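You operate a simulated robot arm through the tools that you are given. There is no shell and no other tool. Be economical: measure what you need, move in short steps, check, and stop when the job is done.

Carry out the task below with a simulated robot arm. There is one attempt and no reset: what you move stays moved.

## Task
Pour about 80 ml of water from the jug into the blue tumbler on the coaster.
Fine: stand the tumbler on the coaster, then pour; jug back on its mat with its lid on. Set down upright: what you pick out, plastic jug.

It is judged by the outcome, as a careful person would: the job done as asked, and still so three seconds after it is handed in. It fails if anything else is knocked over, pushed out of place, dropped, spilled or broken. Lids that push on must go on centred and level and be pressed home; caps that screw on are set level and turned clockwise until they are tight.

## Robot
A 7-joint arm with a two-finger parallel gripper, fixed in place. Base frame: the origin is at the foot of the arm, x ahead of it, y to its left, z up; the work surface is at about z = 850. Units: mm, degrees, N and s.
With the tool pointing down near the work surface it reaches from about 280 to 740 mm from the base axis. Its first joint turns from -115.0 to 115.0 degrees. Payload 3.91 kg.
Tool frame: the origin (TCP) lies between the finger pads and is the grasp point; the fingertips stand 30 mm ahead of it; z points along the fingers, y is the line along which they close. Largest opening 110 mm; finger width 20, thickness 10; the body of the gripper, 48 by 112 mm, starts 55 mm behind the TCP.
Orientation is that of the tool frame in the base frame, as a unit quaternion [x, y, z, w]. With the fingers straight down and closing along the base's y, the tool's x points along the base's -x, its y along +y and its z along -z.

## Interface
- The arm moves only by the tool nudge_tool. Its argument "targets" is a list of rows, each an object of numbers (a shift or turn left out is 0, a gripper value left out holds the last): "x", "y", "z": the shift along the tool's x, y, z in mm; "wx", "wy", "wz": the turn, a rotation vector about the tool's x, y, z in degrees; "fingers": the gripper command, from -1 (fully open) to 1 (shut), values between in proportion. In form: [{"x": .., "y": .., "z": .., "wx": .., "wy": .., "wz": .., "fingers": ..}, ...]. A call has 1 to 10 rows; each row is the pose to reach, as a shift and turn from the pose commanded when the call began, along the tool's axes at that moment. Rows are played at 5 a second. More than 50 mm and 8.6 degrees between two rows, or a gripper value outside its range, and nothing of the call is played. Where a pose cannot be reached the arm comes as near as it can. A force on the tool above 40 N (or 10 N above the force at the start of the call, whichever is more), or a blocked arm, ends the call early, and 0.2 s more pass. Each finger travels about 108 mm/s and halts on what it meets, pressing with about 22 N; the grip force reading is that of the motor and also rises with nothing between the fingers. The clock runs only during rows and for 0.2 s after the last one: add rows that repeat a pose to give the fingers time. The reply holds the time, the measured pose of the TCP, the force on the tool along the base axes, the opening and the grip force, in the units named above and with some noise, with the torque about the TCP (base axes, N m) and any sound that the robot's microphone picked up, and new pictures: "pictures" is both (left out), scene, wrist or none.
- Cameras (640 x 400 px; columns grow to the right, rows downward): "scene" is fixed at [51.5, -648.3, 1655.8]; the picture's right is [0.92, -0.40, 0.00], its down [-0.37, -0.86, -0.34] and it looks along [0.13, 0.31, -0.94] (base axes); focal length 337 px, centre (320, 200). "wrist" rides on the gripper at [72, 17, -103] in the tool frame; the picture's right is [-0.23, 0.97, 0.00], its down [-0.76, -0.18, -0.62] and it looks along [-0.61, -0.14, 0.78] (tool axes); focal length 222 px, centre (320, 200). There is no depth. A picture from a camera that has moved, and an enlarged one, comes with that camera's place and axes in the base frame and with its lens.
- move_column(by): slides the trunk up (or, below 0, down) by that many mm; the arm rides with it, the base frame stays. It gives what a move gives, with no picture.
- zoom(camera, box): a new picture of the part [left, top, right, bottom] of that camera's present view, enlarged. No time passes.
- finish_job(): hands the job in; it is judged then, once.

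Go step by step. Nothing tells you positions but the pictures and the camera data: compare them with the known pose of the tool, close in by small moves and look again before you grip or let go. The budget is 120 turns and 200 pictures, counting those below and the enlarged ones. Unless the task says otherwise, let go and move clear before handing in, and close with one line.

The tools are called by a JSON object that holds its "method" and its "body". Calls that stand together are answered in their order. nudge_tool: Moves the arm, as the interface text tells. Its arguments: {"type":"object","properties":{"targets":{"type":"array","items":{"type":"object","properties":{"x":{"type":"number"},"y":{"type":"number"},"z":{"type":"number"},"wx":{"type":"number"},"wy":{"type":"number"},"wz":{"type":"number"},"fingers":{"type":"number"}}}},"pictures":{"type":"string","enum":["both","scene","wrist","none"]}},"required":["targets"]} The other tools are called the same way: move_column (by) slides the trunk up or down; zoom (camera, box) takes an enlarged picture of a part of a camera's view; finish_job () hands the job in.

At the start:

```text
time: 0.0
position: [56.5, -401.6, 1285.2]
orientation: [0.0, 1.0, 0.0, 0.0]
ft_force: [-0.7, 0.4, 0.2]
wrist_torque: [-0.02, 0.01, 0.02]
opening: 109.8
gripper_force: 0.0
trunk travel left (down, up): [-875.0, 115.0]
```

scene: 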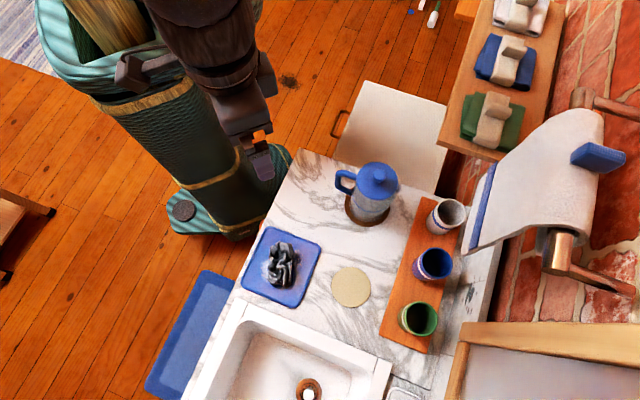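
wrist: 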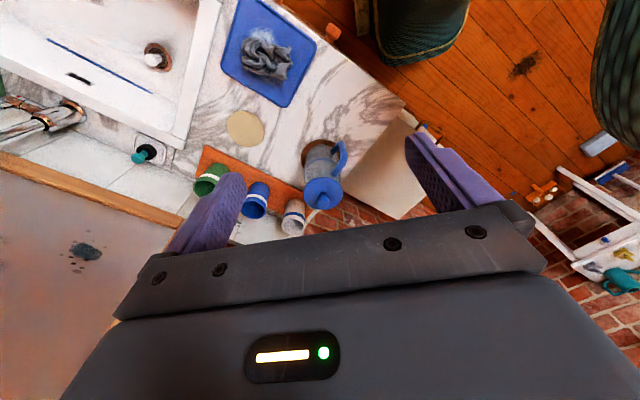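

I see the jug (blue lid, handle) on a mat, a row of three cups on a wooden board, and the empty coaster. I'll take close-up views first.

{"method": "zoom", "body": {"camera": "scene", "box": [320, 150, 480, 250]}}

{"method": "zoom", "body": {"camera": "scene", "box": [320, 240, 480, 340]}}

{"method": "zoom", "body": {"camera": "wrist", "box": [180, 90, 372, 210]}}

```text
4.00 times, centred on (400, 200) of scene
camera zoom: at [51.5, -648.3, 1655.8], right [0.92, -0.4, 0.0], down [-0.37, -0.86, -0.34], along [0.13, 0.31, -0.94], focal length 1349 px, centre (0, 200)
```

zoom: 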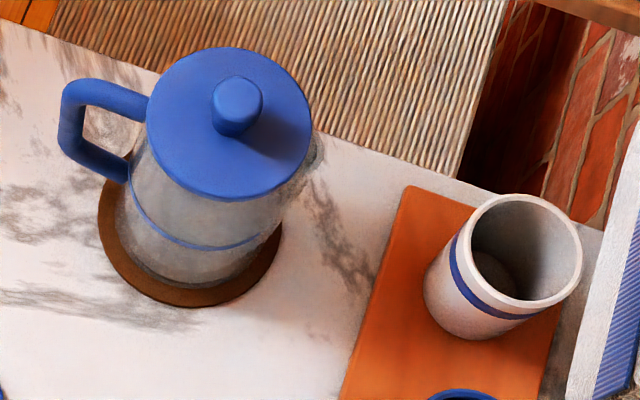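

```text
4.00 times, centred on (400, 290) of scene
camera zoom: at [51.5, -648.3, 1655.8], right [0.92, -0.4, 0.0], down [-0.37, -0.86, -0.34], along [0.13, 0.31, -0.94], focal length 1349 px, centre (0, -160)
```

zoom: 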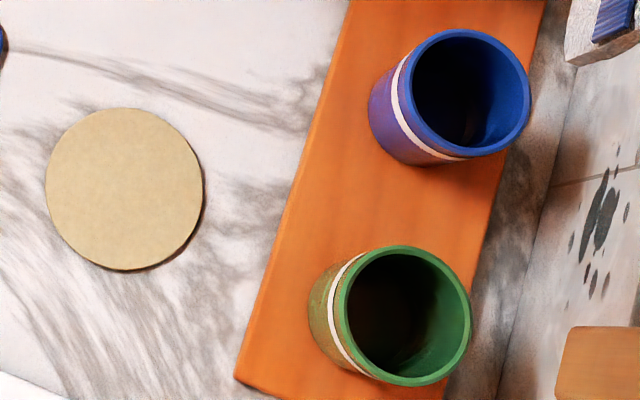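

```text
3.33 times, centred on (276, 150) of wrist
camera zoom: at [-16.2, -385.3, 1389.5], right [0.23, 0.97, 0.0], down [0.76, -0.18, 0.62], along [0.61, -0.14, -0.78], focal length 740 px, centre (467, 367)
```

zoom: 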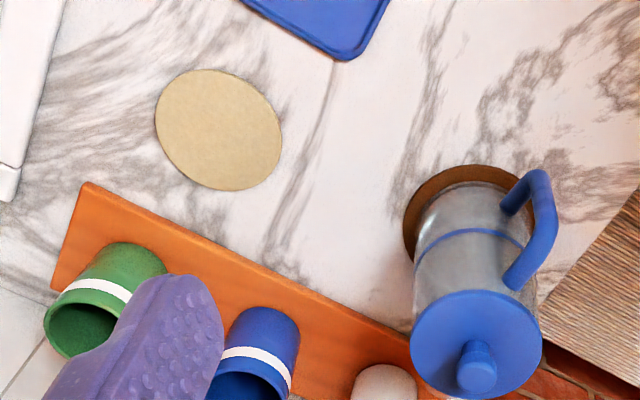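

The jug's lid is centred near (269, -444, 1003). The blue tumbler is near (318, -640) with its rim at about z 955, and the coaster is at about (145, -608). I'll move above and just short of the tumbler with the closing line turned along the row, then look again.

{"method": "nudge_tool", "body": {"targets": [{"x": -23, "y": -19, "z": 0, "wz": 5, "fingers": -0.5}, {"x": -46, "y": -38, "z": 15, "wz": 10}, {"x": -69, "y": -57, "z": 30, "wz": 15}, {"x": -92, "y": -76, "z": 45, "wz": 20}, {"x": -115, "y": -95, "z": 60, "wz": 25}, {"x": -138, "y": -114, "z": 75, "wz": 30}, {"x": -161, "y": -133, "z": 90, "wz": 35}, {"x": -184, "y": -152, "z": 105, "wz": 40}, {"x": -207, "y": -171, "z": 120, "wz": 45}, {"x": -214, "y": -188, "z": 135, "wz": 45}]}}

```text
time: 2.2
position: [272.0, -591.4, 1151.1]
orientation: [0.384, 0.924, 0.0, 0.0]
ft_force: [0.3, 1.1, 0.1]
wrist_torque: [-0.03, -0.01, 0.0]
opening: 82.4
gripper_force: 0.1
trunk travel left (down, up): [-875.0, 115.0]
camera wrist: at [231.8, -527.8, 1254.3], right [0.85, 0.53, 0.0], down [0.41, -0.67, 0.62], along [0.33, -0.53, -0.78], focal length 222 px, centre (320, 200)
```

scene: 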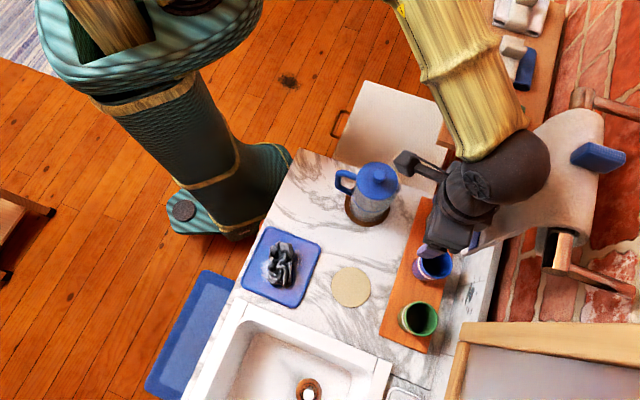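
wrist: 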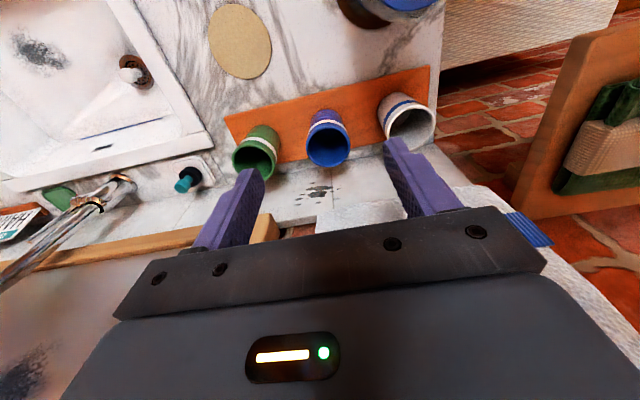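

The wrist view agrees with the tumbler at about (317, -642). I'll line up over it and come down to just above the rim.

{"method": "nudge_tool", "body": {"targets": [{"x": -34, "y": -1}, {"x": -68, "y": -3}, {"x": -68, "y": -3, "z": 45}, {"x": -68, "y": -3, "z": 90}, {"x": -68, "y": -3, "z": 130}, {"x": -68, "y": -3, "z": 130}]}}

```text
time: 2.8
position: [287.0, -610.4, 1154.8]
orientation: [0.388, 0.922, 0.009, -0.012]
ft_force: [-8.8, 33.1, 2.2]
wrist_torque: [-3.23, -0.94, 1.08]
opening: 82.5
gripper_force: 0.1
trunk travel left (down, up): [-875.0, 115.0]
stopped in row 2: the force on the tool passed its limit at 62 N (the readings are from after the stop); the commanded pose is now the measured one
camera wrist: at [250.0, -549.2, 1259.1], right [0.85, 0.52, 0.0], down [0.42, -0.68, 0.6], along [0.31, -0.51, -0.8], focal length 222 px, centre (320, 200)
```

scene: 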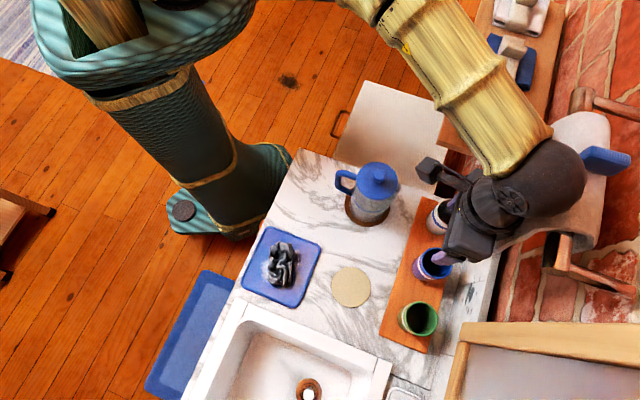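
wrist: 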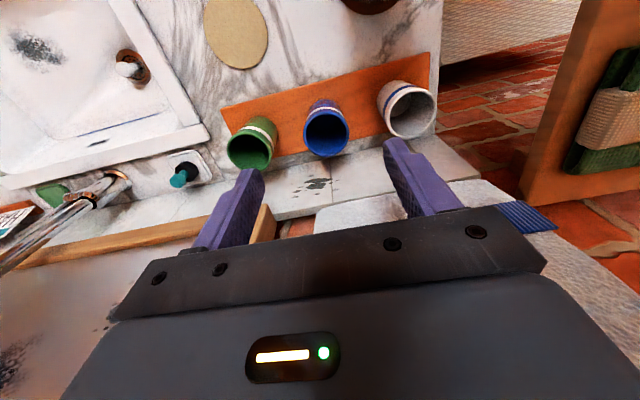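

The tool touched something on the towel side, most likely the wrist link against the towel rail. I'll back straight off along the way I came and raise the tool.

{"method": "nudge_tool", "body": {"targets": [{"x": 20, "y": 0}, {"x": 50, "y": 0, "z": 0}, {"x": 80, "y": 0, "z": -10}, {"x": 95, "y": -20, "z": -50}, {"x": 105, "y": -40, "z": -80}]}}

{"method": "zoom", "body": {"camera": "scene", "box": [400, 60, 640, 210]}}

{"method": "zoom", "body": {"camera": "scene", "box": [400, 160, 640, 310]}}

```text
time: 4.0
position: [198.2, -581.9, 1226.8]
orientation: [0.386, 0.922, 0.012, -0.014]
ft_force: [0.8, -0.4, 0.0]
wrist_torque: [-0.04, 0.05, 0.03]
opening: 82.6
gripper_force: 0.0
trunk travel left (down, up): [-875.0, 115.0]
camera wrist: at [161.3, -522.1, 1331.4], right [0.85, 0.52, 0.0], down [0.42, -0.69, 0.59], along [0.31, -0.5, -0.81], focal length 222 px, centre (320, 200)
```

scene: 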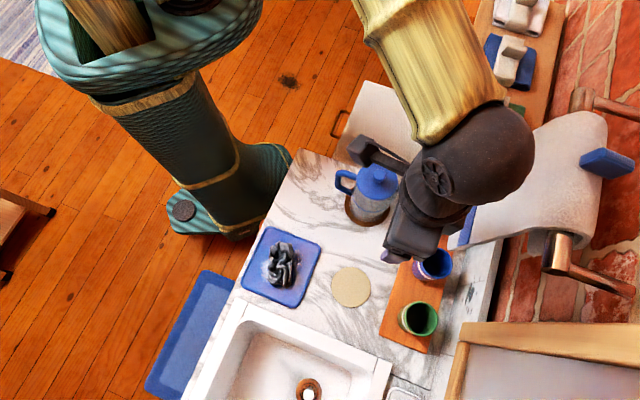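
wrist: 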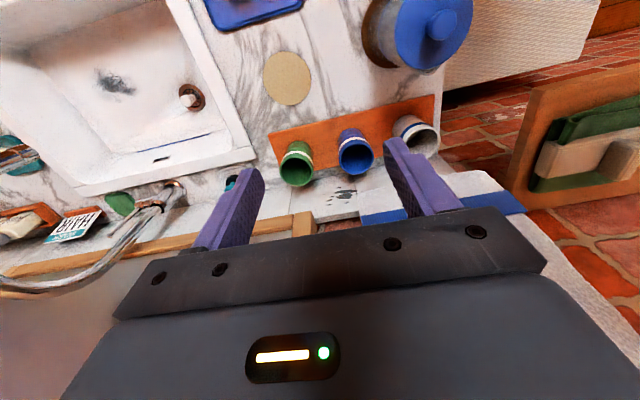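

```text
2.67 times, centred on (520, 135) of scene
camera zoom: at [51.5, -648.3, 1655.8], right [0.92, -0.4, 0.0], down [-0.37, -0.86, -0.34], along [0.13, 0.31, -0.94], focal length 899 px, centre (-213, 373)
```

zoom: 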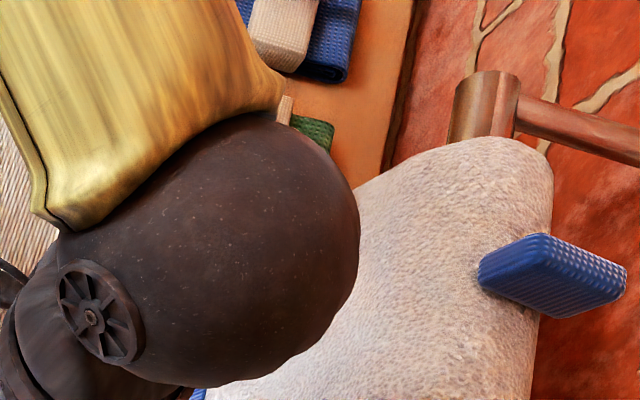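

```text
2.67 times, centred on (520, 235) of scene
camera zoom: at [51.5, -648.3, 1655.8], right [0.92, -0.4, 0.0], down [-0.37, -0.86, -0.34], along [0.13, 0.31, -0.94], focal length 899 px, centre (-213, 107)
```

zoom: 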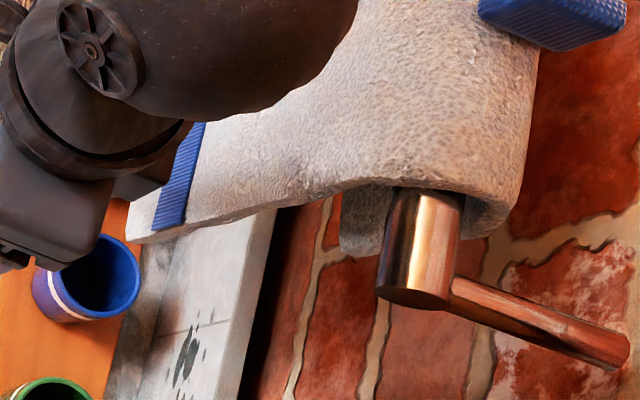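

The towel hangs from a rail, with its hem at roughly z 1150, right above the tumbler, so a vertical descent is blocked. I'll come in tilted about 40° from the robot's side and start by tilting and lowering here in free space.

{"method": "nudge_tool", "body": {"targets": [{"x": 2, "y": 2, "z": 20, "wy": -7}, {"x": 4, "y": 5, "z": 40, "wy": -14}, {"x": 6, "y": 8, "z": 60, "wy": -21}, {"x": 8, "y": 11, "z": 80, "wy": -28}, {"x": 10, "y": 13, "z": 100, "wy": -35}, {"x": 10, "y": 15, "z": 127, "wy": -42}, {"x": 10, "y": 15, "z": 127, "wy": -42}]}}

```text
time: 5.6
position: [202.1, -558.9, 1100.9]
orientation: [0.364, 0.866, -0.128, 0.317]
ft_force: [0.5, 0.3, 1.0]
wrist_torque: [-0.01, 0.04, 0.01]
opening: 82.4
gripper_force: 0.0
trunk travel left (down, up): [-875.0, 115.0]
camera wrist: at [126.8, -460.1, 1132.2], right [0.81, 0.56, 0.16], down [-0.01, -0.26, 0.97], along [0.58, -0.79, -0.21], focal length 222 px, centre (320, 200)
```

scene: 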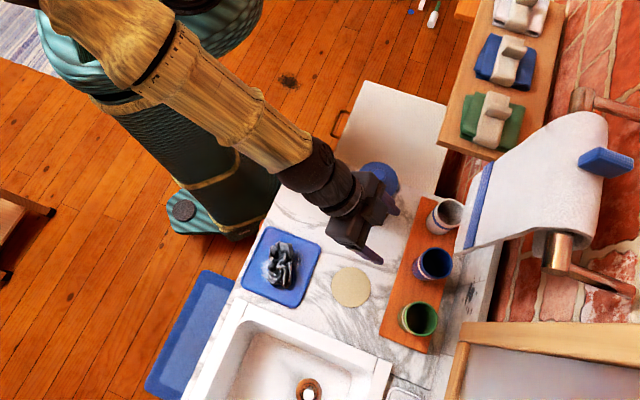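
wrist: 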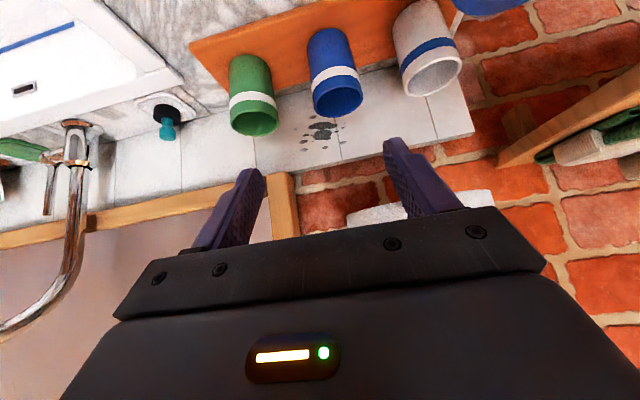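

The tilted posture clears the towel. Combined views put the tumbler at about (322, -643) with its rim near z 943, so I'll move to a pre-grasp point on its approach line.

{"method": "nudge_tool", "body": {"targets": [{"x": 4, "y": 8, "z": 37}, {"x": 8, "y": 16, "z": 74}, {"x": 12, "y": 24, "z": 110}, {"x": 12, "y": 24, "z": 147}, {"x": 12, "y": 24, "z": 147}]}}

```text
time: 6.8
position: [278.4, -602.3, 979.8]
orientation: [0.364, 0.867, -0.127, 0.317]
ft_force: [0.2, 0.3, -0.4]
wrist_torque: [-0.02, 0.02, 0.0]
opening: 82.4
gripper_force: 0.1
trunk travel left (down, up): [-875.0, 115.0]
camera wrist: at [204.1, -503.1, 1011.6], right [0.81, 0.56, 0.16], down [-0.01, -0.26, 0.96], along [0.58, -0.79, -0.21], focal length 222 px, centre (320, 200)
```

scene: 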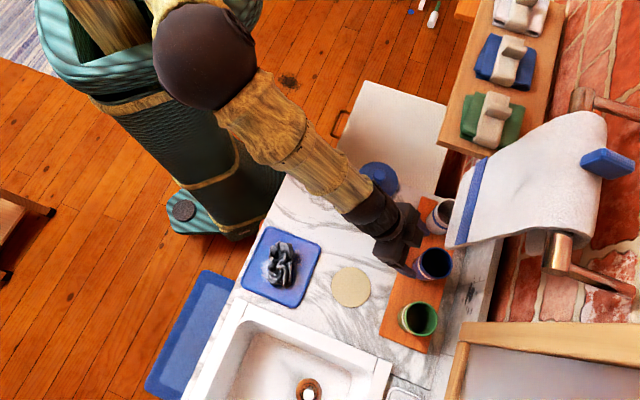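
wrist: 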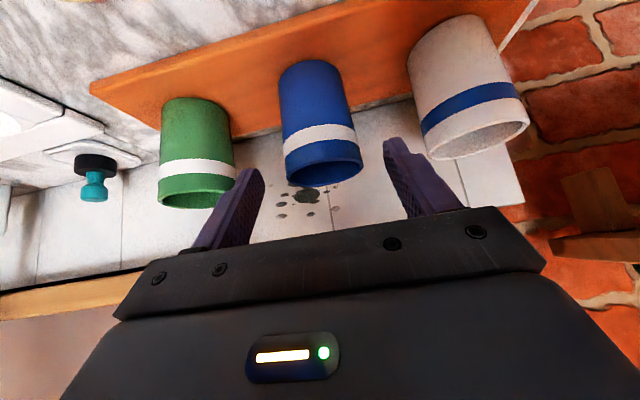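

Tool and tumbler line up across the row. I'll slide in about 90 mm along the tool axis and check before closing.

{"method": "nudge_tool", "body": {"targets": [{"z": 30}, {"z": 60}, {"z": 90}, {"z": 90}]}}

{"method": "zoom", "body": {"camera": "scene", "box": [360, 190, 488, 270]}}

```text
time: 7.8
position: [319.6, -643.9, 911.8]
orientation: [0.364, 0.866, -0.127, 0.318]
ft_force: [0.4, 0.5, 0.3]
wrist_torque: [0.0, -0.01, 0.03]
opening: 82.4
gripper_force: 0.0
trunk travel left (down, up): [-875.0, 115.0]
camera wrist: at [245.4, -543.9, 943.8], right [0.81, 0.56, 0.16], down [-0.01, -0.26, 0.96], along [0.58, -0.79, -0.21], focal length 222 px, centre (320, 200)
```

scene: 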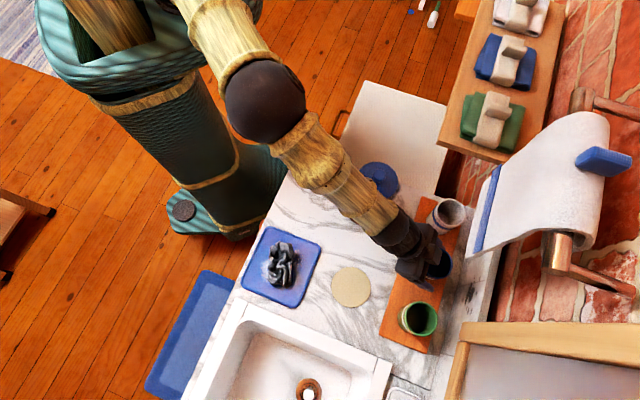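
wrist: 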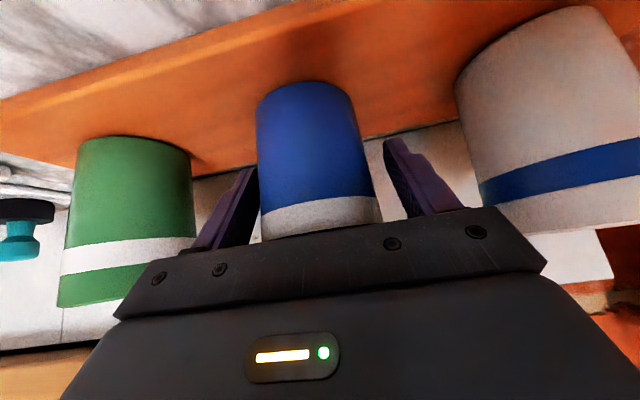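

```text
5.00 times, centred on (424, 230) of scene
camera zoom: at [51.5, -648.3, 1655.8], right [0.92, -0.4, 0.0], down [-0.37, -0.86, -0.34], along [0.13, 0.31, -0.94], focal length 1686 px, centre (-200, 50)
```

zoom: 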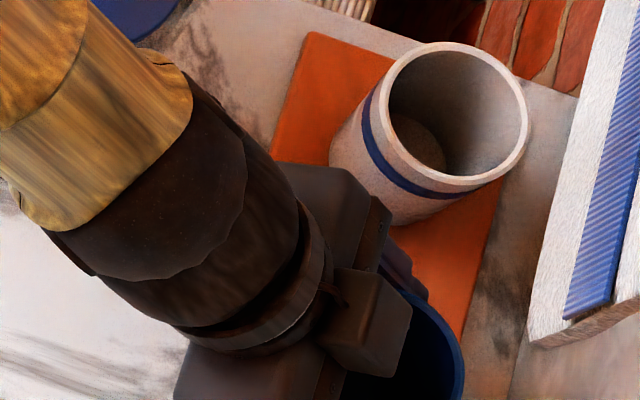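

The tumbler sits between the fingers with no contact force. Closing now.

{"method": "nudge_tool", "body": {"targets": [{"fingers": 0.2}, {"fingers": 0.6}, {"fingers": 1}, {"fingers": 1}], "pictures": "wrist"}}

```text
time: 8.8
position: [320.7, -641.4, 911.2]
orientation: [0.364, 0.866, -0.127, 0.317]
ft_force: [0.1, -0.1, -0.7]
wrist_torque: [0.03, 0.03, 0.0]
opening: 63.6
gripper_force: 21.9
trunk travel left (down, up): [-875.0, 115.0]
camera wrist: at [246.0, -544.0, 943.6], right [0.81, 0.56, 0.16], down [0.0, -0.26, 0.96], along [0.58, -0.79, -0.21], focal length 222 px, centre (320, 200)
```

wrist: 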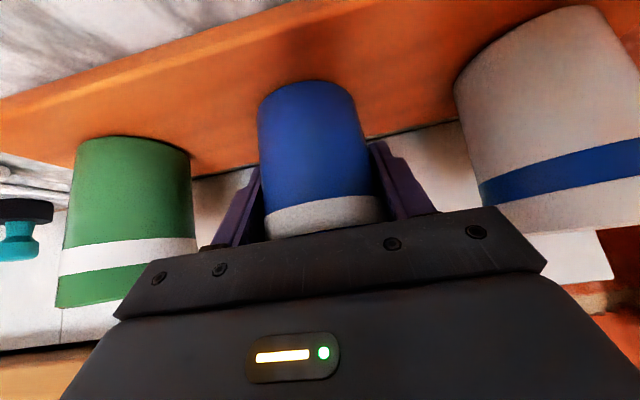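

Gripped at 63.6 mm opening. I'll lift 60 mm and carry the tumbler over to the coaster.

{"method": "nudge_tool", "body": {"targets": [{"x": -19.3, "y": 0.3, "z": -23}, {"x": -38.5, "y": 0.5, "z": -46}, {"x": -16, "y": -19.5, "z": -65}, {"x": 6.5, "y": -39.5, "z": -84}, {"x": 29, "y": -59.5, "z": -103}, {"x": 51.5, "y": -79.5, "z": -122}, {"x": 74, "y": -99.5, "z": -141.6}, {"x": 74, "y": -99.5, "z": -141.6}]}}

{"method": "zoom", "body": {"camera": "scene", "box": [280, 230, 408, 310]}}

```text
time: 10.6
position: [144.3, -608.8, 970.2]
orientation: [0.363, 0.867, -0.126, 0.318]
ft_force: [-0.7, -0.1, -1.4]
wrist_torque: [0.01, 0.01, 0.03]
opening: 63.4
gripper_force: 22.4
out of reach, approached as far as the arm can: row 7
trunk travel left (down, up): [-875.0, 115.0]
camera wrist: at [70.7, -510.8, 1002.1], right [0.81, 0.56, 0.16], down [-0.01, -0.26, 0.96], along [0.58, -0.79, -0.21], focal length 222 px, centre (320, 200)
```

scene: 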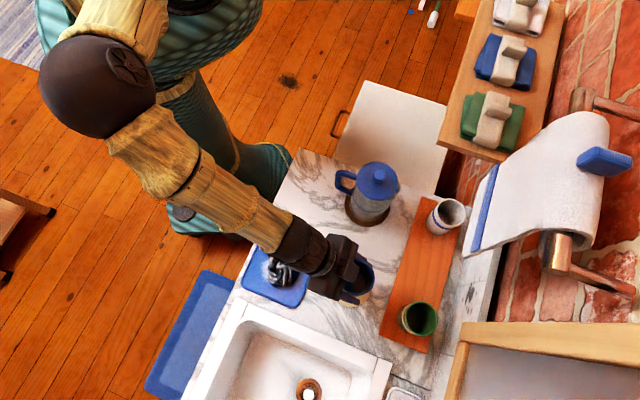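
wrist: 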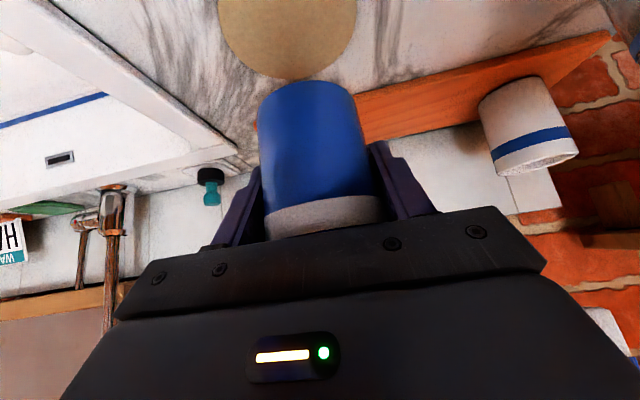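

```text
5.00 times, centred on (344, 270) of scene
camera zoom: at [51.5, -648.3, 1655.8], right [0.92, -0.4, 0.0], down [-0.37, -0.86, -0.34], along [0.13, 0.31, -0.94], focal length 1686 px, centre (200, -150)
```

zoom: 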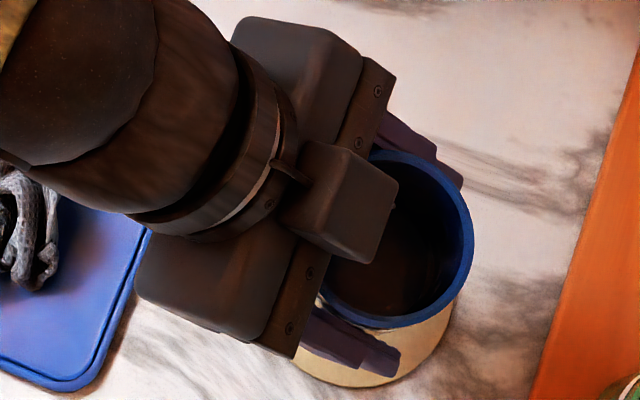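

The tumbler is over the coaster, about 6 mm too far in +x. I'll correct that and lower 50 mm.

{"method": "nudge_tool", "body": {"targets": [{"x": 3.2, "y": -4.3, "z": -2.7}, {"x": 19, "y": -4.5, "z": 16}, {"x": 35.3, "y": -4.7, "z": 35.5}, {"x": 35.3, "y": -4.7, "z": 35.5}]}}

{"method": "zoom", "body": {"camera": "scene", "box": [280, 230, 408, 310]}}

```text
time: 11.6
position: [140.3, -608.3, 921.0]
orientation: [0.363, 0.867, -0.127, 0.318]
ft_force: [0.3, 0.0, -2.0]
wrist_torque: [-0.01, 0.02, 0.02]
opening: 63.5
gripper_force: 22.8
trunk travel left (down, up): [-875.0, 115.0]
camera wrist: at [65.9, -510.2, 952.8], right [0.81, 0.56, 0.16], down [0.0, -0.26, 0.96], along [0.58, -0.79, -0.21], focal length 222 px, centre (320, 200)
```

scene: 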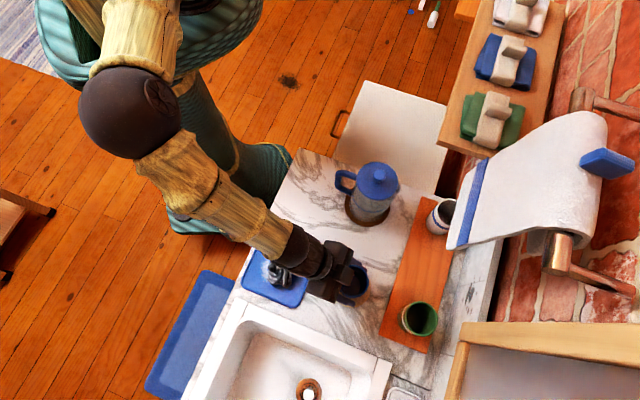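
wrist: 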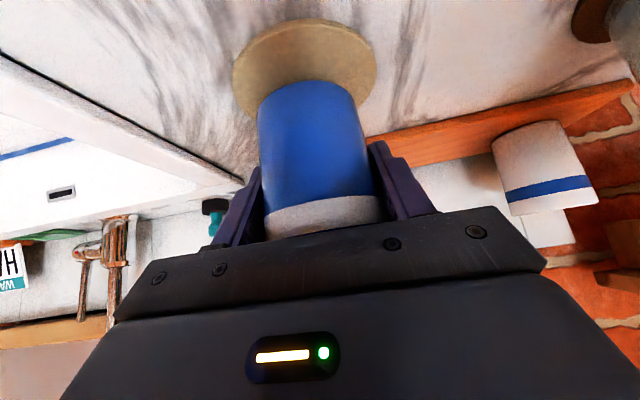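

```text
5.00 times, centred on (344, 270) of scene
camera zoom: at [51.5, -648.3, 1655.8], right [0.92, -0.4, 0.0], down [-0.37, -0.86, -0.34], along [0.13, 0.31, -0.94], focal length 1686 px, centre (200, -150)
```

zoom: 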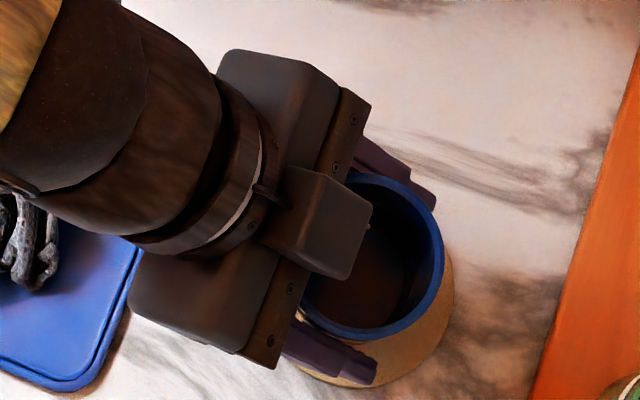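

Well centred over the coaster. I'll lower in small increments, watching the force.

{"method": "nudge_tool", "body": {"targets": [{"x": 3.2, "z": 3.8}, {"x": 6.4, "z": 7.6}, {"x": 6.4, "z": 7.6}], "pictures": "none"}}

{"method": "nudge_tool", "body": {"targets": [{"x": 1.3, "z": 1.5}, {"x": 1.9, "z": 2.3}, {"x": 1.9, "z": 2.3}], "pictures": "wrist"}}

```text
time: 12.4
position: [139.5, -607.4, 911.5]
orientation: [0.365, 0.866, -0.128, 0.317]
ft_force: [0.7, 0.4, -1.6]
wrist_torque: [-0.01, -0.01, -0.03]
opening: 63.6
gripper_force: 22.3
trunk travel left (down, up): [-875.0, 115.0]
```

```text
time: 13.2
position: [138.8, -607.4, 907.5]
orientation: [0.364, 0.866, -0.128, 0.317]
ft_force: [-0.3, -0.1, -1.2]
wrist_torque: [0.02, 0.01, -0.01]
opening: 63.6
gripper_force: 21.7
trunk travel left (down, up): [-875.0, 115.0]
camera wrist: at [64.5, -509.9, 939.8], right [0.81, 0.56, 0.16], down [0.0, -0.26, 0.96], along [0.58, -0.79, -0.21], focal length 222 px, centre (320, 200)
```

wrist: 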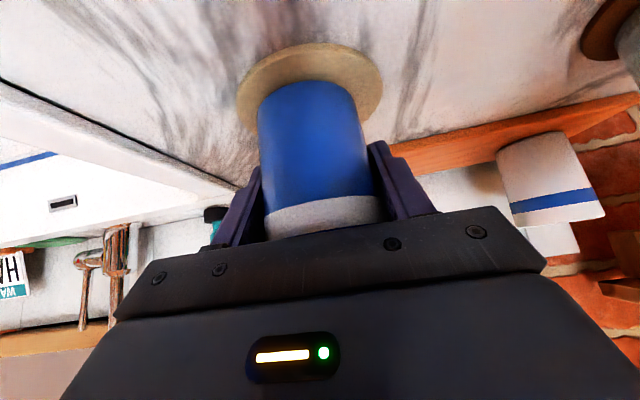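

{"method": "nudge_tool", "body": {"targets": [{"x": 0.6, "z": 0.8}, {"x": 1.3, "z": 1.5}, {"x": 1.3, "z": 1.5}], "pictures": "none"}}

{"method": "nudge_tool", "body": {"targets": [{"x": 0.6, "z": 0.8}, {"x": 1.3, "z": 1.5}, {"x": 1.3, "z": 1.5}], "pictures": "none"}}

{"method": "nudge_tool", "body": {"targets": [{"x": 0.6, "z": 0.8}, {"x": 0.6, "z": 0.8}], "pictures": "wrist"}}

```text
time: 14.0
position: [140.3, -608.2, 905.4]
orientation: [0.364, 0.866, -0.127, 0.318]
ft_force: [0.1, 1.2, -2.0]
wrist_torque: [0.04, -0.01, -0.02]
opening: 63.3
gripper_force: 21.7
trunk travel left (down, up): [-875.0, 115.0]
```

```text
time: 14.8
position: [140.2, -608.7, 903.1]
orientation: [0.365, 0.866, -0.128, 0.317]
ft_force: [0.0, 1.0, -0.6]
wrist_torque: [0.02, -0.02, 0.03]
opening: 63.7
gripper_force: 22.6
trunk travel left (down, up): [-875.0, 115.0]
```

```text
time: 15.4
position: [138.8, -608.6, 902.4]
orientation: [0.365, 0.866, -0.128, 0.318]
ft_force: [-0.8, 0.3, 6.1]
wrist_torque: [0.2, -0.09, 0.0]
opening: 63.4
gripper_force: 22.0
trunk travel left (down, up): [-875.0, 115.0]
camera wrist: at [64.2, -509.5, 935.4], right [0.81, 0.56, 0.16], down [-0.01, -0.26, 0.97], along [0.58, -0.79, -0.21], focal length 222 px, centre (320, 200)
```

wrist: 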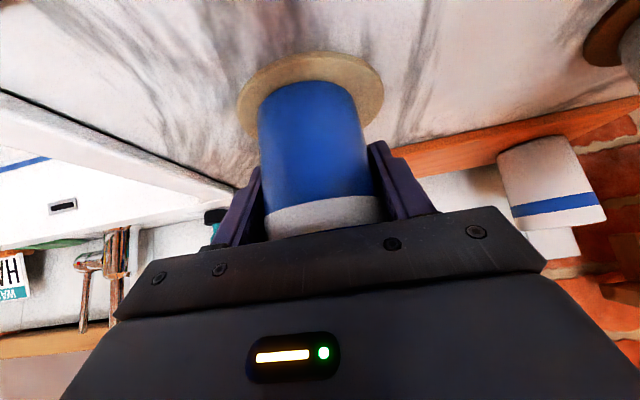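

Contact at 6 N: the tumbler is standing on the coaster. I'll open gently and withdraw along the tool axis.

{"method": "nudge_tool", "body": {"targets": [{"fingers": -0.25}, {"fingers": -0.4}, {"fingers": -0.5}, {"z": -40}, {"z": -80}, {"z": -120}, {"z": -150}]}}

{"method": "zoom", "body": {"camera": "scene", "box": [280, 230, 408, 310]}}

```text
time: 17.0
position: [71.0, -539.8, 1017.7]
orientation: [0.364, 0.867, -0.127, 0.317]
ft_force: [0.6, 0.4, 0.0]
wrist_torque: [0.0, -0.01, -0.02]
opening: 82.5
gripper_force: 0.0
trunk travel left (down, up): [-875.0, 115.0]
camera wrist: at [-2.6, -440.7, 1050.4], right [0.81, 0.56, 0.16], down [0.0, -0.26, 0.96], along [0.58, -0.79, -0.21], focal length 222 px, centre (320, 200)
```

scene: 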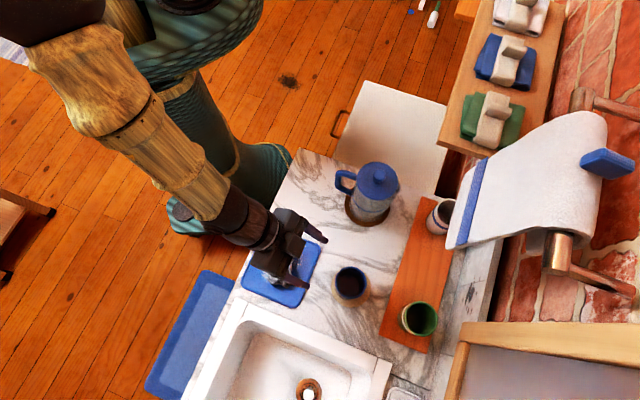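
wrist: 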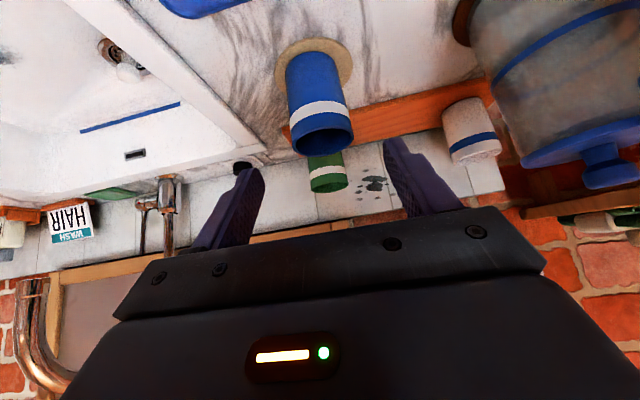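

```text
5.00 times, centred on (344, 270) of scene
camera zoom: at [51.5, -648.3, 1655.8], right [0.92, -0.4, 0.0], down [-0.37, -0.86, -0.34], along [0.13, 0.31, -0.94], focal length 1686 px, centre (200, -150)
```

zoom: 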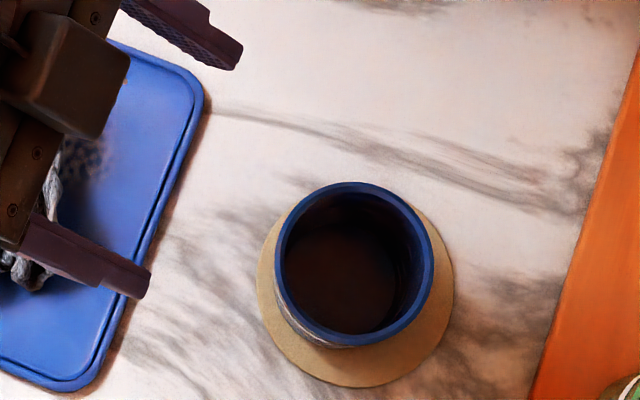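

The tumbler stands upright on the coaster. Now I'll look closely at the jug.

{"method": "zoom", "body": {"camera": "wrist", "box": [440, 0, 640, 200]}}

{"method": "zoom", "body": {"camera": "scene", "box": [324, 150, 420, 230]}}

```text
2.00 times, centred on (540, 100) of wrist
camera zoom: at [-2.6, -440.7, 1050.4], right [0.81, 0.56, 0.16], down [0.0, -0.26, 0.96], along [0.58, -0.79, -0.21], focal length 444 px, centre (-120, 400)
```

zoom: 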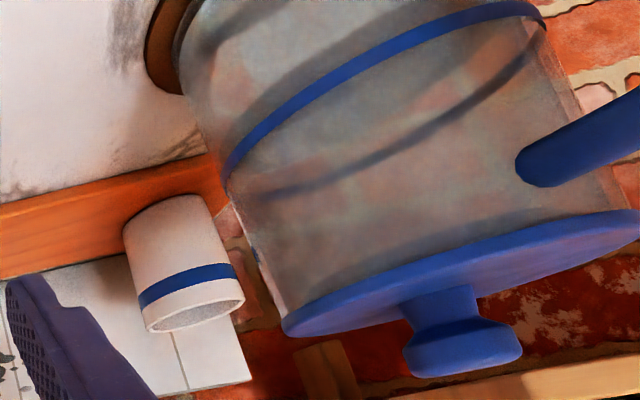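

```text
5.00 times, centred on (372, 190) of scene
camera zoom: at [51.5, -648.3, 1655.8], right [0.92, -0.4, 0.0], down [-0.37, -0.86, -0.34], along [0.13, 0.31, -0.94], focal length 1686 px, centre (60, 250)
```

zoom: 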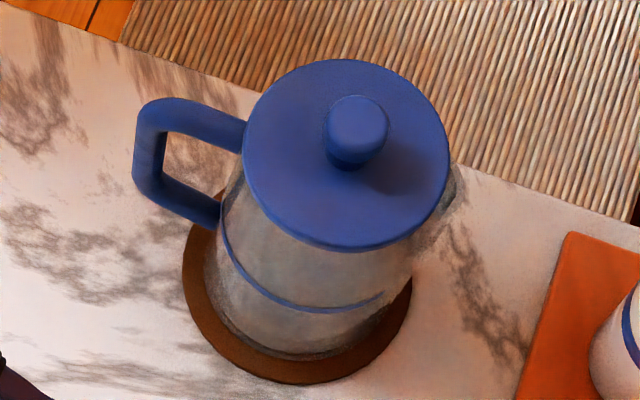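

The jug has a spout opposite its handle, and its lid has a knob of about 26 mm centred near (269, -443), top at about z 1036. I'll lift the lid off first, so I'm bringing the tool vertical above the knob.

{"method": "nudge_tool", "body": {"targets": [{"x": -20, "y": 10, "z": -25}, {"x": -40, "y": 25, "z": -45, "wy": 4}, {"x": -58, "y": 55, "z": -47, "wy": 10}, {"x": -70, "y": 88, "z": -44, "wy": 16}, {"x": -82, "y": 120, "z": -41, "wy": 22}, {"x": -94, "y": 152, "z": -38, "wy": 28}, {"x": -106, "y": 182, "z": -35, "wy": 34}, {"x": -118, "y": 210, "z": -32, "wy": 40}, {"x": -118, "y": 210, "z": -32, "wy": 40}]}}

```text
time: 19.0
position: [268.2, -444.0, 1121.7]
orientation: [0.386, 0.923, 0.006, 0.001]
ft_force: [0.3, -1.1, 0.4]
wrist_torque: [0.03, 0.0, -0.02]
opening: 82.4
gripper_force: 0.0
trunk travel left (down, up): [-875.0, 115.0]
camera wrist: at [227.9, -381.0, 1223.5], right [0.85, 0.52, 0.01], down [0.4, -0.67, 0.62], along [0.33, -0.52, -0.78], focal length 222 px, centre (320, 200)
```

scene: 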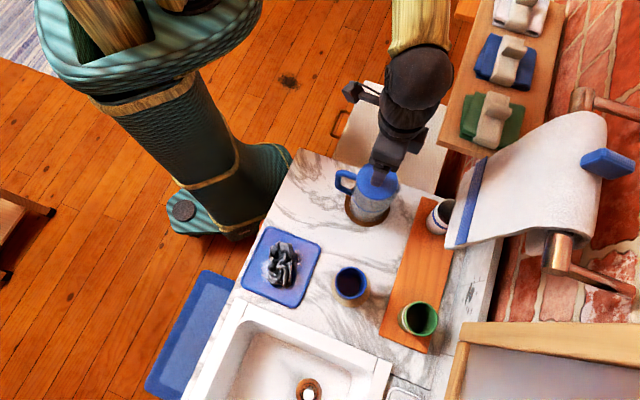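
wrist: 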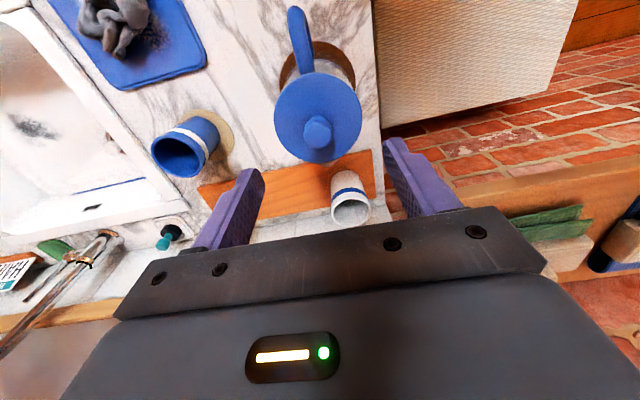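

I'm above the knob. Descending partway with the fingers narrowed, then I'll check.

{"method": "nudge_tool", "body": {"targets": [{"x": 1.5, "z": 30, "fingers": 0.1}, {"x": 1.5, "z": 60}, {"x": 1.5, "z": 70}, {"x": 1.5, "z": 70}]}}

{"method": "zoom", "body": {"camera": "wrist", "box": [240, 60, 420, 260]}}

{"method": "zoom", "body": {"camera": "scene", "box": [324, 140, 420, 200]}}

```text
time: 20.0
position: [268.1, -441.0, 1050.0]
orientation: [0.385, 0.923, 0.005, 0.002]
ft_force: [0.4, -0.5, -1.0]
wrist_torque: [-0.04, -0.01, 0.0]
opening: 49.3
gripper_force: 0.1
trunk travel left (down, up): [-875.0, 115.0]
camera wrist: at [228.4, -379.0, 1152.9], right [0.85, 0.52, 0.01], down [0.4, -0.67, 0.62], along [0.33, -0.53, -0.78], focal length 222 px, centre (320, 200)
```

scene: 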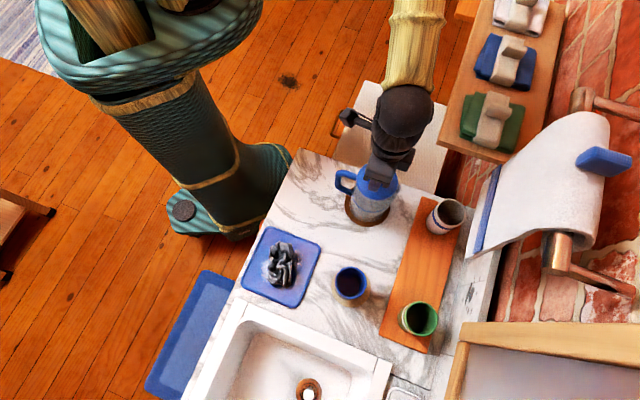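
wrist: 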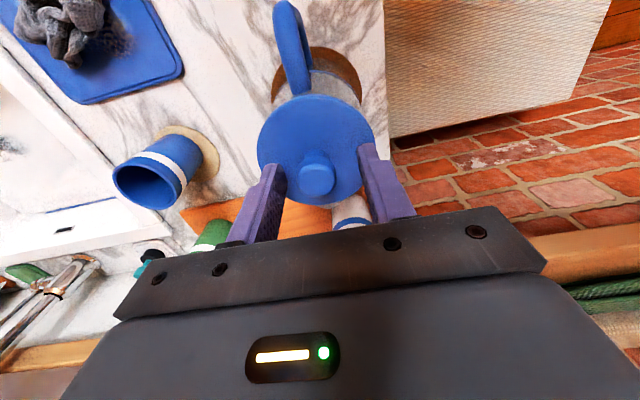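

```text
2.00 times, centred on (330, 160) of wrist
camera zoom: at [228.4, -379.0, 1152.9], right [0.85, 0.52, 0.01], down [0.4, -0.67, 0.62], along [0.33, -0.53, -0.78], focal length 444 px, centre (300, 280)
```

zoom: 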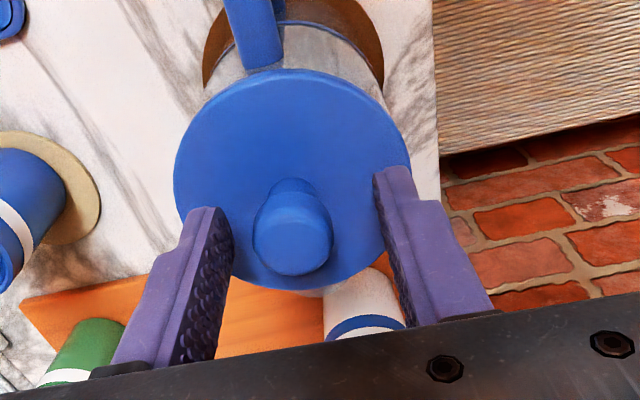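

```text
6.67 times, centred on (372, 170) of scene
camera zoom: at [51.5, -648.3, 1655.8], right [0.92, -0.4, 0.0], down [-0.37, -0.86, -0.34], along [0.13, 0.31, -0.94], focal length 2248 px, centre (-27, 400)
```

zoom: 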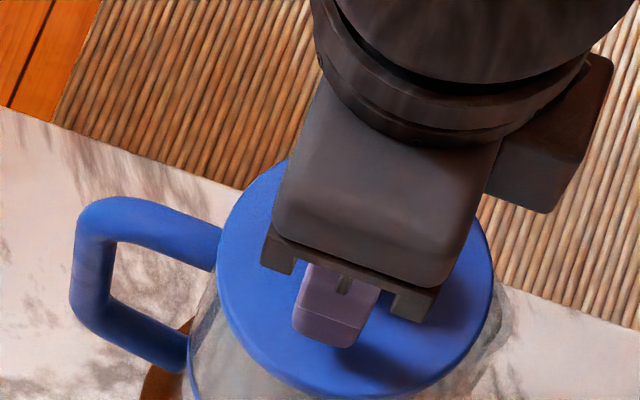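

The fingers straddle the knob. I'll go down another 10 mm with a small centring move, close, and check.

{"method": "nudge_tool", "body": {"targets": [{"x": -3, "y": -2, "z": 0}, {"x": -3, "y": -2, "z": 5}, {"x": -3, "y": -2, "z": 10}, {"x": -3, "y": -2, "z": 10}], "pictures": "none"}}

{"method": "nudge_tool", "body": {"targets": [{"fingers": 0.4}, {"fingers": 0.7}, {"fingers": 1}, {"fingers": 1}], "pictures": "wrist"}}

{"method": "zoom", "body": {"camera": "wrist", "box": [240, 60, 420, 260]}}

```text
time: 21.0
position: [268.3, -445.0, 1039.9]
orientation: [0.385, 0.923, 0.006, 0.002]
ft_force: [-0.8, 0.1, 1.6]
wrist_torque: [-0.03, 0.03, 0.0]
opening: 49.5
gripper_force: 0.0
trunk travel left (down, up): [-875.0, 115.0]
```

```text
time: 22.0
position: [269.8, -445.0, 1041.0]
orientation: [0.385, 0.923, 0.005, 0.002]
ft_force: [0.3, 0.0, 1.8]
wrist_torque: [-0.01, -0.05, 0.0]
opening: 24.8
gripper_force: 22.3
trunk travel left (down, up): [-875.0, 115.0]
camera wrist: at [228.8, -382.5, 1143.0], right [0.85, 0.52, 0.01], down [0.4, -0.67, 0.62], along [0.33, -0.52, -0.78], focal length 222 px, centre (320, 200)
```

wrist: 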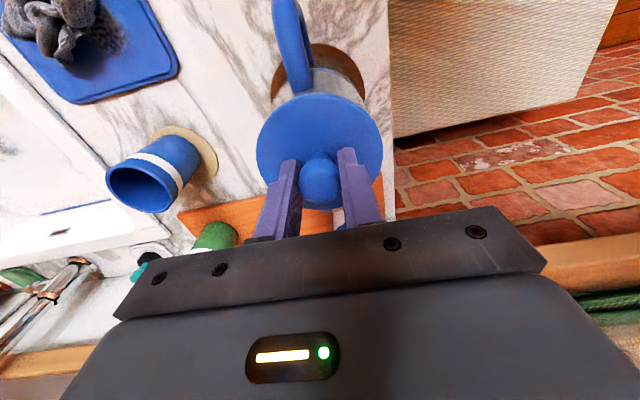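

```text
2.00 times, centred on (330, 160) of wrist
camera zoom: at [228.8, -382.5, 1143.0], right [0.85, 0.52, 0.01], down [0.4, -0.67, 0.62], along [0.33, -0.52, -0.78], focal length 444 px, centre (300, 280)
```

zoom: 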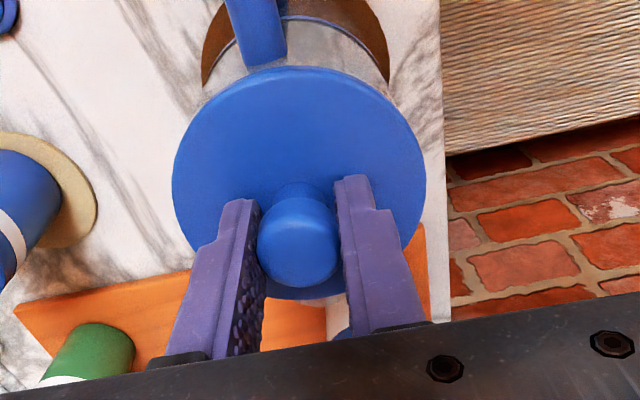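

The knob is gripped at 24.8 mm. I'll pull straight up a little and check whether only the lid comes.

{"method": "nudge_tool", "body": {"targets": [{"z": -3}, {"z": -6}, {"z": -10}, {"z": -14}, {"z": -14}], "pictures": "wrist"}}

{"method": "zoom", "body": {"camera": "scene", "box": [324, 150, 420, 230]}}

```text
time: 23.2
position: [267.7, -445.0, 1054.8]
orientation: [0.385, 0.923, 0.005, 0.002]
ft_force: [-0.2, -0.1, -0.9]
wrist_torque: [0.01, -0.01, -0.02]
opening: 24.8
gripper_force: 21.9
trunk travel left (down, up): [-875.0, 115.0]
camera wrist: at [228.5, -382.5, 1157.1], right [0.85, 0.52, 0.01], down [0.4, -0.67, 0.62], along [0.33, -0.52, -0.78], focal length 222 px, centre (320, 200)
```

wrist: 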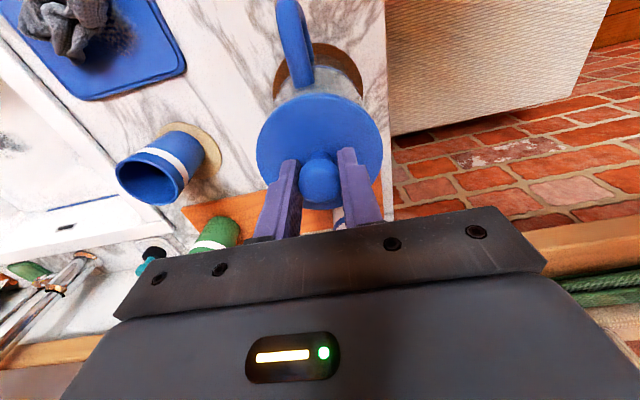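

```text
5.00 times, centred on (372, 190) of scene
camera zoom: at [51.5, -648.3, 1655.8], right [0.92, -0.4, 0.0], down [-0.37, -0.86, -0.34], along [0.13, 0.31, -0.94], focal length 1686 px, centre (60, 250)
```

zoom: 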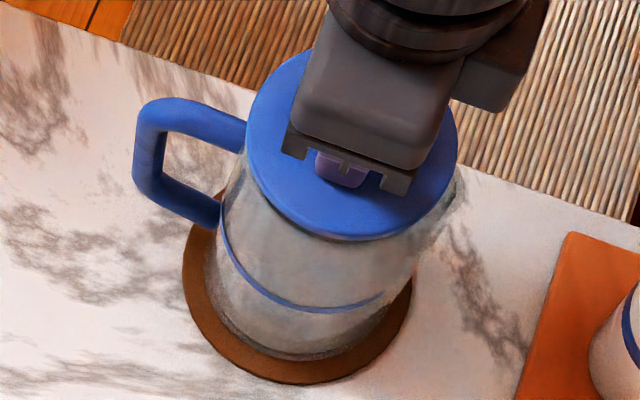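

Only the lid came up; the jug stayed on its mat. I'll raise it clear and carry it to the free marble near (150, -445).

{"method": "nudge_tool", "body": {"targets": [{"z": -25}, {"z": -50}, {"x": 28, "y": -28, "z": -50}, {"x": 56, "y": -56, "z": -50}, {"x": 83, "y": -84, "z": -50}, {"x": 83, "y": -84, "z": -10}, {"x": 83, "y": -84, "z": 35}, {"x": 83, "y": -84, "z": 75}, {"x": 83, "y": -84, "z": 75}]}}

{"method": "zoom", "body": {"camera": "scene", "box": [324, 150, 420, 230]}}

```text
time: 25.2
position: [150.4, -444.5, 976.8]
orientation: [0.385, 0.923, 0.005, 0.002]
ft_force: [0.0, 0.4, -0.5]
wrist_torque: [0.02, 0.0, -0.01]
opening: 24.5
gripper_force: 21.6
trunk travel left (down, up): [-875.0, 115.0]
camera wrist: at [111.3, -382.0, 1080.5], right [0.85, 0.52, 0.01], down [0.4, -0.67, 0.62], along [0.33, -0.53, -0.78], focal length 222 px, centre (320, 200)
```

scene: 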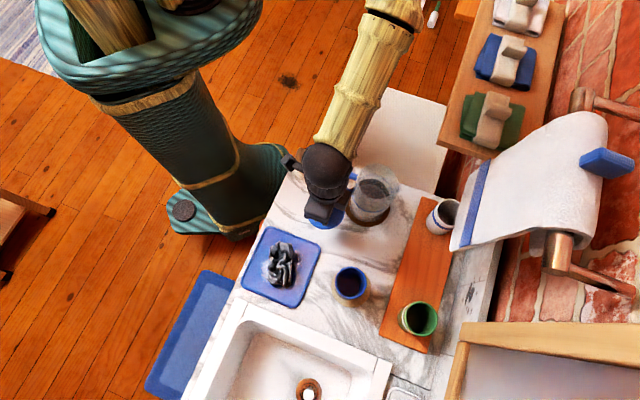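
wrist: 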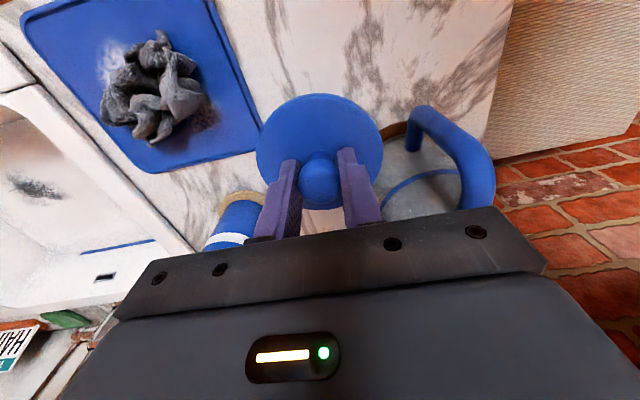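

```text
5.00 times, centred on (372, 190) of scene
camera zoom: at [51.5, -648.3, 1655.8], right [0.92, -0.4, 0.0], down [-0.37, -0.86, -0.34], along [0.13, 0.31, -0.94], focal length 1686 px, centre (60, 250)
```

zoom: 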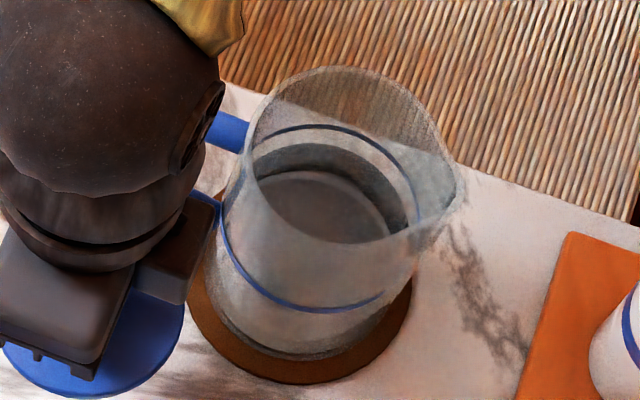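

The spout is now visible, pointing away from the handle. I'll lower the lid in stages until it touches the marble.

{"method": "nudge_tool", "body": {"targets": [{"z": 30}, {"z": 55}, {"z": 62}, {"z": 62}]}}

{"method": "zoom", "body": {"camera": "wrist", "box": [220, 40, 500, 240]}}

```text
time: 26.2
position: [151.9, -443.2, 917.3]
orientation: [0.385, 0.923, 0.004, 0.002]
ft_force: [0.1, -0.1, -0.4]
wrist_torque: [-0.01, -0.02, -0.01]
opening: 24.7
gripper_force: 22.1
trunk travel left (down, up): [-875.0, 115.0]
camera wrist: at [111.1, -381.7, 1019.2], right [0.85, 0.52, 0.01], down [0.4, -0.67, 0.62], along [0.33, -0.52, -0.78], focal length 222 px, centre (320, 200)
```

scene: 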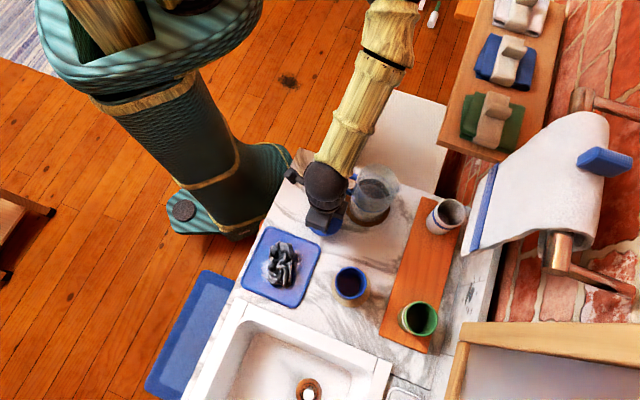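
wrist: 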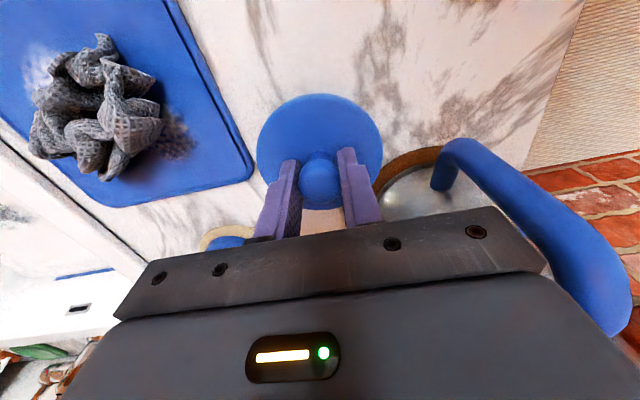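

```text
2.00 times, centred on (360, 140) of wrist
camera zoom: at [111.1, -381.7, 1019.2], right [0.85, 0.52, 0.01], down [0.4, -0.67, 0.62], along [0.33, -0.52, -0.78], focal length 444 px, centre (240, 320)
```

zoom: 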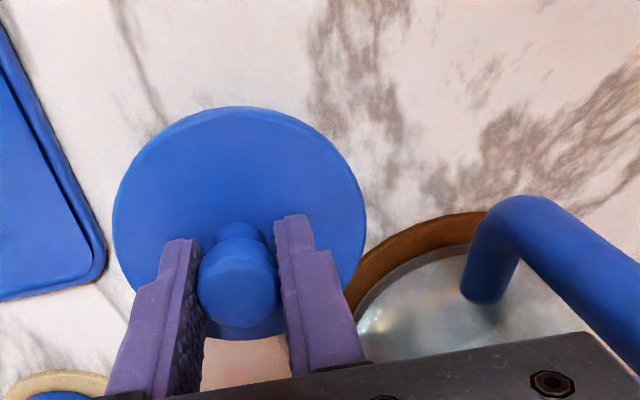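

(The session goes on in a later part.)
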